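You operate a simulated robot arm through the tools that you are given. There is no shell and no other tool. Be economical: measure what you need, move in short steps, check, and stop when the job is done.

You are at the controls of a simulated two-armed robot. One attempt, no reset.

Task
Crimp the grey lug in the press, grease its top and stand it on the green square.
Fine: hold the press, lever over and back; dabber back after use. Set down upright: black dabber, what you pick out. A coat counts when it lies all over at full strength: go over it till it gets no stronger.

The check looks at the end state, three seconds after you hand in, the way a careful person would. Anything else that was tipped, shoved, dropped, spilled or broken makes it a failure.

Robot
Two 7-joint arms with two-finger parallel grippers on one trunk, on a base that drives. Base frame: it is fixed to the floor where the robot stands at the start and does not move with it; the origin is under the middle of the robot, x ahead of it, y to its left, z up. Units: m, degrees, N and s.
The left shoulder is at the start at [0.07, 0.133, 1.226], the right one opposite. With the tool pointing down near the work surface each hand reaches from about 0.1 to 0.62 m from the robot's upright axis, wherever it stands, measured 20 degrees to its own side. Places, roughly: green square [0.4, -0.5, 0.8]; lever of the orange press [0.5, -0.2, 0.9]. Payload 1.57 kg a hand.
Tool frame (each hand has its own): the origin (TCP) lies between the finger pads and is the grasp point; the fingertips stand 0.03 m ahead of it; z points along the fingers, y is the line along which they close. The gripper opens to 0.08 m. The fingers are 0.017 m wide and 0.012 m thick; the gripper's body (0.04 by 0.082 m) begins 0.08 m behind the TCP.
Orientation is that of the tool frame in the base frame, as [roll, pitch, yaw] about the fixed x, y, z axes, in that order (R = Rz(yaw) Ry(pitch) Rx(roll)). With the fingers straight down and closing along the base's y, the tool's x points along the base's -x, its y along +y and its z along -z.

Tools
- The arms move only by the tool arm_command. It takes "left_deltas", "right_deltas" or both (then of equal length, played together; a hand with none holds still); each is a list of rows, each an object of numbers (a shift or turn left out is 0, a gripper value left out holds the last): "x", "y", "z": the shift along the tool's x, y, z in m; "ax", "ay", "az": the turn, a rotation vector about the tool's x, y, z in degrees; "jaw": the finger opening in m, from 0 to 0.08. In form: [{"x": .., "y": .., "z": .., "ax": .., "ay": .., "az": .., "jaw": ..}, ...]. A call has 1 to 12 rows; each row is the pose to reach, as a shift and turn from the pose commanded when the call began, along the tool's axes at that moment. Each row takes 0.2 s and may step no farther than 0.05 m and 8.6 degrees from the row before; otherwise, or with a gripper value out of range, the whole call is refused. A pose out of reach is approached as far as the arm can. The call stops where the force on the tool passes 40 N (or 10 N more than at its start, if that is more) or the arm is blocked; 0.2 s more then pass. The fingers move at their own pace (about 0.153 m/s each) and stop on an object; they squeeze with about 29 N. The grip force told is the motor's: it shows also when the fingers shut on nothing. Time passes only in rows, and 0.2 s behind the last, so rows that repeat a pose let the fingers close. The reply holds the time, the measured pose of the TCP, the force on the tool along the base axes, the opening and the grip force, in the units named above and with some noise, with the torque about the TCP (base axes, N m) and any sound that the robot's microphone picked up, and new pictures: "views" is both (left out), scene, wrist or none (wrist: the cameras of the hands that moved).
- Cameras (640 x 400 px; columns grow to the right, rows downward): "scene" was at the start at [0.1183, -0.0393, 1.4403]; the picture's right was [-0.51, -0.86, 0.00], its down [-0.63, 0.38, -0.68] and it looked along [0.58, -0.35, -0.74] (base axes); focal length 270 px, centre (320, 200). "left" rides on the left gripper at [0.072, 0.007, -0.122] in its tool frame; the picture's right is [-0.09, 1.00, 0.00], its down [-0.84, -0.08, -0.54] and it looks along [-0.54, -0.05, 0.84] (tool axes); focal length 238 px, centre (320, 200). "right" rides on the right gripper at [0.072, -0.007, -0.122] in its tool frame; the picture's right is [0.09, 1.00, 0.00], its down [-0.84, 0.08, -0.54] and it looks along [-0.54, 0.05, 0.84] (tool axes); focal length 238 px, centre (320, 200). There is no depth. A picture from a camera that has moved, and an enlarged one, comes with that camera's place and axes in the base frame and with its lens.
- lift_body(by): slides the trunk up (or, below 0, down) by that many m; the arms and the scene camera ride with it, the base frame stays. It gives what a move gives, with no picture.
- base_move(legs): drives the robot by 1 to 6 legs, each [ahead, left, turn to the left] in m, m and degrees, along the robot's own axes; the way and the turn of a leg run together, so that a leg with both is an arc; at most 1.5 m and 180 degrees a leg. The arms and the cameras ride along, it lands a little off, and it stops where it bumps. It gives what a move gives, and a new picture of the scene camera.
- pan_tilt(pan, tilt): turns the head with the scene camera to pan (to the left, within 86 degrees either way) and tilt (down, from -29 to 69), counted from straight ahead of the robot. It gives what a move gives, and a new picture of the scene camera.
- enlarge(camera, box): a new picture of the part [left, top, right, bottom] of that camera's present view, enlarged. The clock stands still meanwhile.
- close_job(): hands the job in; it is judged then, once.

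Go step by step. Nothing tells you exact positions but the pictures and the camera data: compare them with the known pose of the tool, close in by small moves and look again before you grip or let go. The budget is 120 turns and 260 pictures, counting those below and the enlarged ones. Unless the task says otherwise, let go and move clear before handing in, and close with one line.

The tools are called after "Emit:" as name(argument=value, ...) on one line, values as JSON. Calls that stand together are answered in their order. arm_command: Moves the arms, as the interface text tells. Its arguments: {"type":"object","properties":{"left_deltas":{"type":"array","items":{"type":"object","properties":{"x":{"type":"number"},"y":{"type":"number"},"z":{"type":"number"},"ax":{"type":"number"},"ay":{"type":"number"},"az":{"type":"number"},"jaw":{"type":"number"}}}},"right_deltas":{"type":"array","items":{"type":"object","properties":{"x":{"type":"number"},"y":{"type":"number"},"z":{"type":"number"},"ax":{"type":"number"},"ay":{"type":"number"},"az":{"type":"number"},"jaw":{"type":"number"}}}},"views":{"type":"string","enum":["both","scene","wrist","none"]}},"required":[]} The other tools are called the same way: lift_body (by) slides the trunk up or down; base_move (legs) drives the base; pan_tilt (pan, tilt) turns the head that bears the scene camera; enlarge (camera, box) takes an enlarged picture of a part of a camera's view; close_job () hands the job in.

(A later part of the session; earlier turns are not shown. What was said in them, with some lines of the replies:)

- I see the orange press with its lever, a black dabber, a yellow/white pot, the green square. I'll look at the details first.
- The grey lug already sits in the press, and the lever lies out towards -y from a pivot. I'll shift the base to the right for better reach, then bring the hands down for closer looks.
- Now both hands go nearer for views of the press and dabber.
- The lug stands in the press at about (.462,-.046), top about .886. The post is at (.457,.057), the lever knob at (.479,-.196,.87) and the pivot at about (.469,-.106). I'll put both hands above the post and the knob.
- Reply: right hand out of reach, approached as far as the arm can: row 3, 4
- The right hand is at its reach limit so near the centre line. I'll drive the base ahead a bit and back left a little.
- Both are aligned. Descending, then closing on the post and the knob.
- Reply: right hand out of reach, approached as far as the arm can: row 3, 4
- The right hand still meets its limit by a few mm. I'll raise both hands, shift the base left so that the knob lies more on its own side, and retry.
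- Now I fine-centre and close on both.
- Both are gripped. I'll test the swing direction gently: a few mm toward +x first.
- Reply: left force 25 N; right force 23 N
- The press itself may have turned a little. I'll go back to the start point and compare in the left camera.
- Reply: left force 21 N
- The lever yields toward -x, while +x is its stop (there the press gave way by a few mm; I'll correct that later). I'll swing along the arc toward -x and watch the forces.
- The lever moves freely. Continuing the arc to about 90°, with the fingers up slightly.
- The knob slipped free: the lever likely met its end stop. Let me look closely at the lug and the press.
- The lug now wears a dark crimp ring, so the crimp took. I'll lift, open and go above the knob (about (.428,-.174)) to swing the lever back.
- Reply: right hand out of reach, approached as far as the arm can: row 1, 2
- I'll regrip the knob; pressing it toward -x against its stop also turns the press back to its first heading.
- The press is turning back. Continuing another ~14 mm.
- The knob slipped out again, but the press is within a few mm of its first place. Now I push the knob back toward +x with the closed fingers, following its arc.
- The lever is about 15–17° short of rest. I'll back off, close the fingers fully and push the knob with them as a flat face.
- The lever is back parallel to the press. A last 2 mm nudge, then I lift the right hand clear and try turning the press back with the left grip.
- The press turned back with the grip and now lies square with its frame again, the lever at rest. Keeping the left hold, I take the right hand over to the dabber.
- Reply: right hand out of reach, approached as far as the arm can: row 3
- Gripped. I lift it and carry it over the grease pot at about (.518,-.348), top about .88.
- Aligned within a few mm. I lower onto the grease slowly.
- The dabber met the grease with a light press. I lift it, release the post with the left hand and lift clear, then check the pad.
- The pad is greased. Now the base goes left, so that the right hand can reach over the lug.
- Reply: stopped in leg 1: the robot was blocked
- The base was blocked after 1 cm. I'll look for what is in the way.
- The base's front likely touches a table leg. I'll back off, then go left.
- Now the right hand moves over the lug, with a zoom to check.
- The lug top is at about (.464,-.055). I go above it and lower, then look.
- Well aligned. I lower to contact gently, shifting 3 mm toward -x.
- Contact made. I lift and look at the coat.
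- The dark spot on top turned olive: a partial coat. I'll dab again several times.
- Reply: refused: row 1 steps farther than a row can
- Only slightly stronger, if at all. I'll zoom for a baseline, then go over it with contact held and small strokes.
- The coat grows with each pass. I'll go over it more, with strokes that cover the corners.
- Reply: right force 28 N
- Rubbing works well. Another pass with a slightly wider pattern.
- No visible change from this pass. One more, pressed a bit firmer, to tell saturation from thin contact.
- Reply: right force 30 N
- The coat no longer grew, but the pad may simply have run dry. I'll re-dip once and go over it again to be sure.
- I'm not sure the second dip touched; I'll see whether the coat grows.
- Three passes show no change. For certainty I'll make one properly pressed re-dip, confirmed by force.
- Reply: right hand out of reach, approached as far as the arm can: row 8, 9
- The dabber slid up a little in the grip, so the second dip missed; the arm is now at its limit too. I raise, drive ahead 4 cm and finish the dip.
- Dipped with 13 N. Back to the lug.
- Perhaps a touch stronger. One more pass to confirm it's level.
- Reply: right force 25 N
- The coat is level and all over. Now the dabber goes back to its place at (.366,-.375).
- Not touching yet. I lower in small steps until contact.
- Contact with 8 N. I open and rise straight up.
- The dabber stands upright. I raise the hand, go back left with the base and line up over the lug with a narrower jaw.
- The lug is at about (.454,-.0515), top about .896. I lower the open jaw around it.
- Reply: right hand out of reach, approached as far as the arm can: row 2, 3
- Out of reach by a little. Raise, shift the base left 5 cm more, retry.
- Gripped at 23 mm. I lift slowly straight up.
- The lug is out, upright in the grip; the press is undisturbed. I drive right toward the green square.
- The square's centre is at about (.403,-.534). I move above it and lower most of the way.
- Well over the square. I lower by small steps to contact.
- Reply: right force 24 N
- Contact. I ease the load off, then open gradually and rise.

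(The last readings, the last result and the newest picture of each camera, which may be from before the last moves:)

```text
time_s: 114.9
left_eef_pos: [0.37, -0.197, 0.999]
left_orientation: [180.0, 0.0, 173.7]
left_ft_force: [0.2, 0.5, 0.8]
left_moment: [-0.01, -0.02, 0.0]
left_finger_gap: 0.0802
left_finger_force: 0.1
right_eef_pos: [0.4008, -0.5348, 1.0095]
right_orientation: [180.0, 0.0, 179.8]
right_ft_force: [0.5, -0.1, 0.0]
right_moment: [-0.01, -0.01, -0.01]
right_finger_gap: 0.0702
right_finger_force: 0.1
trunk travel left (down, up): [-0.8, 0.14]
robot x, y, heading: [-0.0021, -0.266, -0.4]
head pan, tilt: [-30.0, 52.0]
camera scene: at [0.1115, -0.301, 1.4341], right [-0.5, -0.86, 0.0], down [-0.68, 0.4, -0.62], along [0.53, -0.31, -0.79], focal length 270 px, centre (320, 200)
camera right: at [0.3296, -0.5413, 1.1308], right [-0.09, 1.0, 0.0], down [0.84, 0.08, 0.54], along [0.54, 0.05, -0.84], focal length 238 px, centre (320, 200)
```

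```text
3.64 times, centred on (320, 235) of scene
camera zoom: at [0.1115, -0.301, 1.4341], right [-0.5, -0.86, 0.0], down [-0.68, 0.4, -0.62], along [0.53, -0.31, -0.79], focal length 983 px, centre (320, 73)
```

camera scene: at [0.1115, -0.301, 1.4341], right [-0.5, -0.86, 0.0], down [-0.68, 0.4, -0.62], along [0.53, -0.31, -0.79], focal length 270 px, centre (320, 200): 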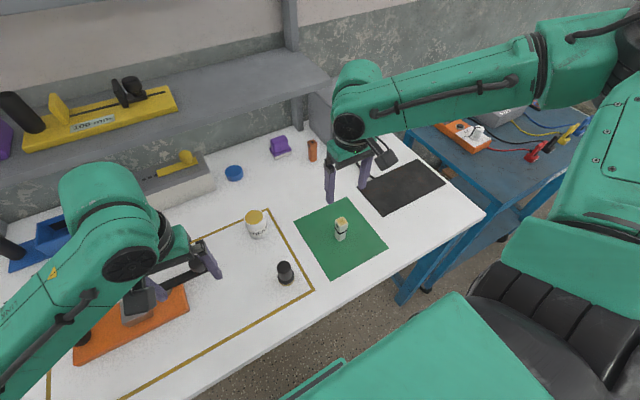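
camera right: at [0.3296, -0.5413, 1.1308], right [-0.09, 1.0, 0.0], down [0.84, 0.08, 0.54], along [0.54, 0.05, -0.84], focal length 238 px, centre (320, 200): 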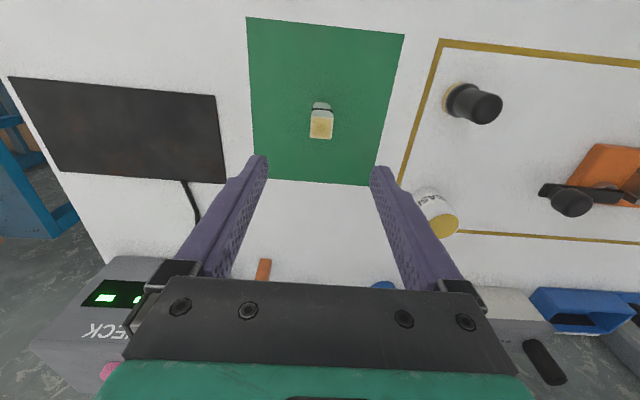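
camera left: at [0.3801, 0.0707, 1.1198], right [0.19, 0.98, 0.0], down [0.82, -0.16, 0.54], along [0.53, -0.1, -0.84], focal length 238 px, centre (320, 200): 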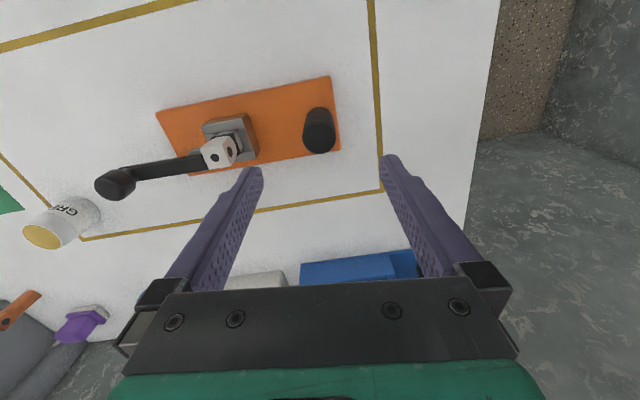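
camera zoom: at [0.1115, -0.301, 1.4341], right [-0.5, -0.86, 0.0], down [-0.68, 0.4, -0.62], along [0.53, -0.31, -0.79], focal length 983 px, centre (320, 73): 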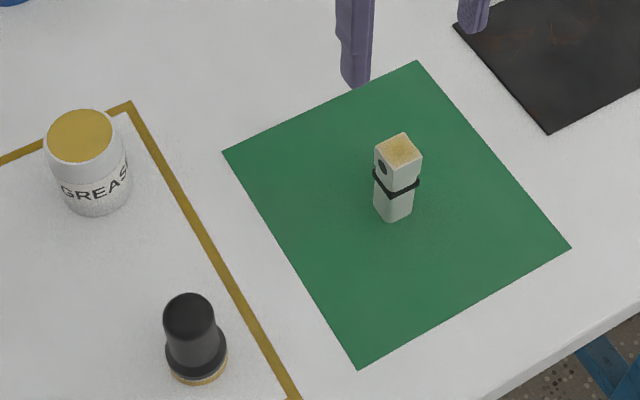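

The lug stands on the square. A last look at its top, the press and the lever.

Emit:
enlarge(camera="scene", box=[325, 210, 357, 245])

Emit:
enlarge(camera="left", box=[0, 0, 640, 400])

```text
11.43 times, centred on (341, 228) of scene
camera zoom: at [0.1115, -0.301, 1.4341], right [-0.5, -0.86, 0.0], down [-0.68, 0.4, -0.62], along [0.53, -0.31, -0.79], focal length 3089 px, centre (80, -114)
```

zoom: 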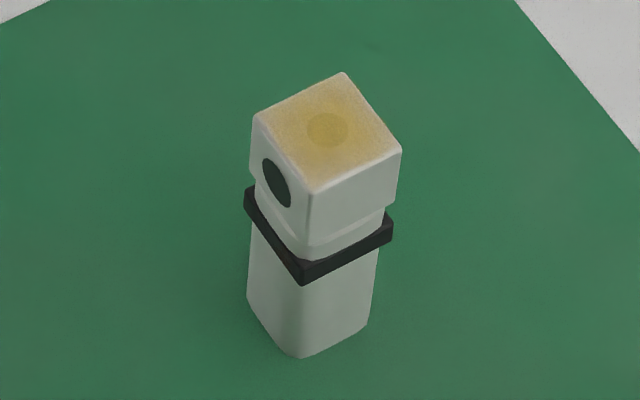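

```text
1.00 times, centred on (320, 200) of left
camera zoom: at [0.2974, -0.1824, 1.1201], right [0.2, 0.98, 0.0], down [0.82, -0.17, 0.54], along [0.53, -0.11, -0.84], focal length 238 px, centre (320, 200)
```

zoom: 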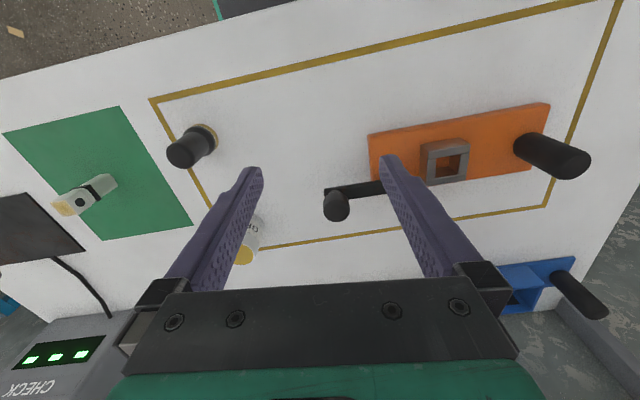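

The crimped, greased lug stands upright on the green square. The dabber is back upright, the lever is at rest and the hands are clear, so I'm handing in.

Emit:
close_job()

```text
The job is handed in.
```

I crimped the grey lug, greased its top all over and stood it upright on the green square. The lever is back at rest, and the press shifted while I worked the lever, so I turned it back to about where it was. The dabber is upright but about 1 cm from where it started.
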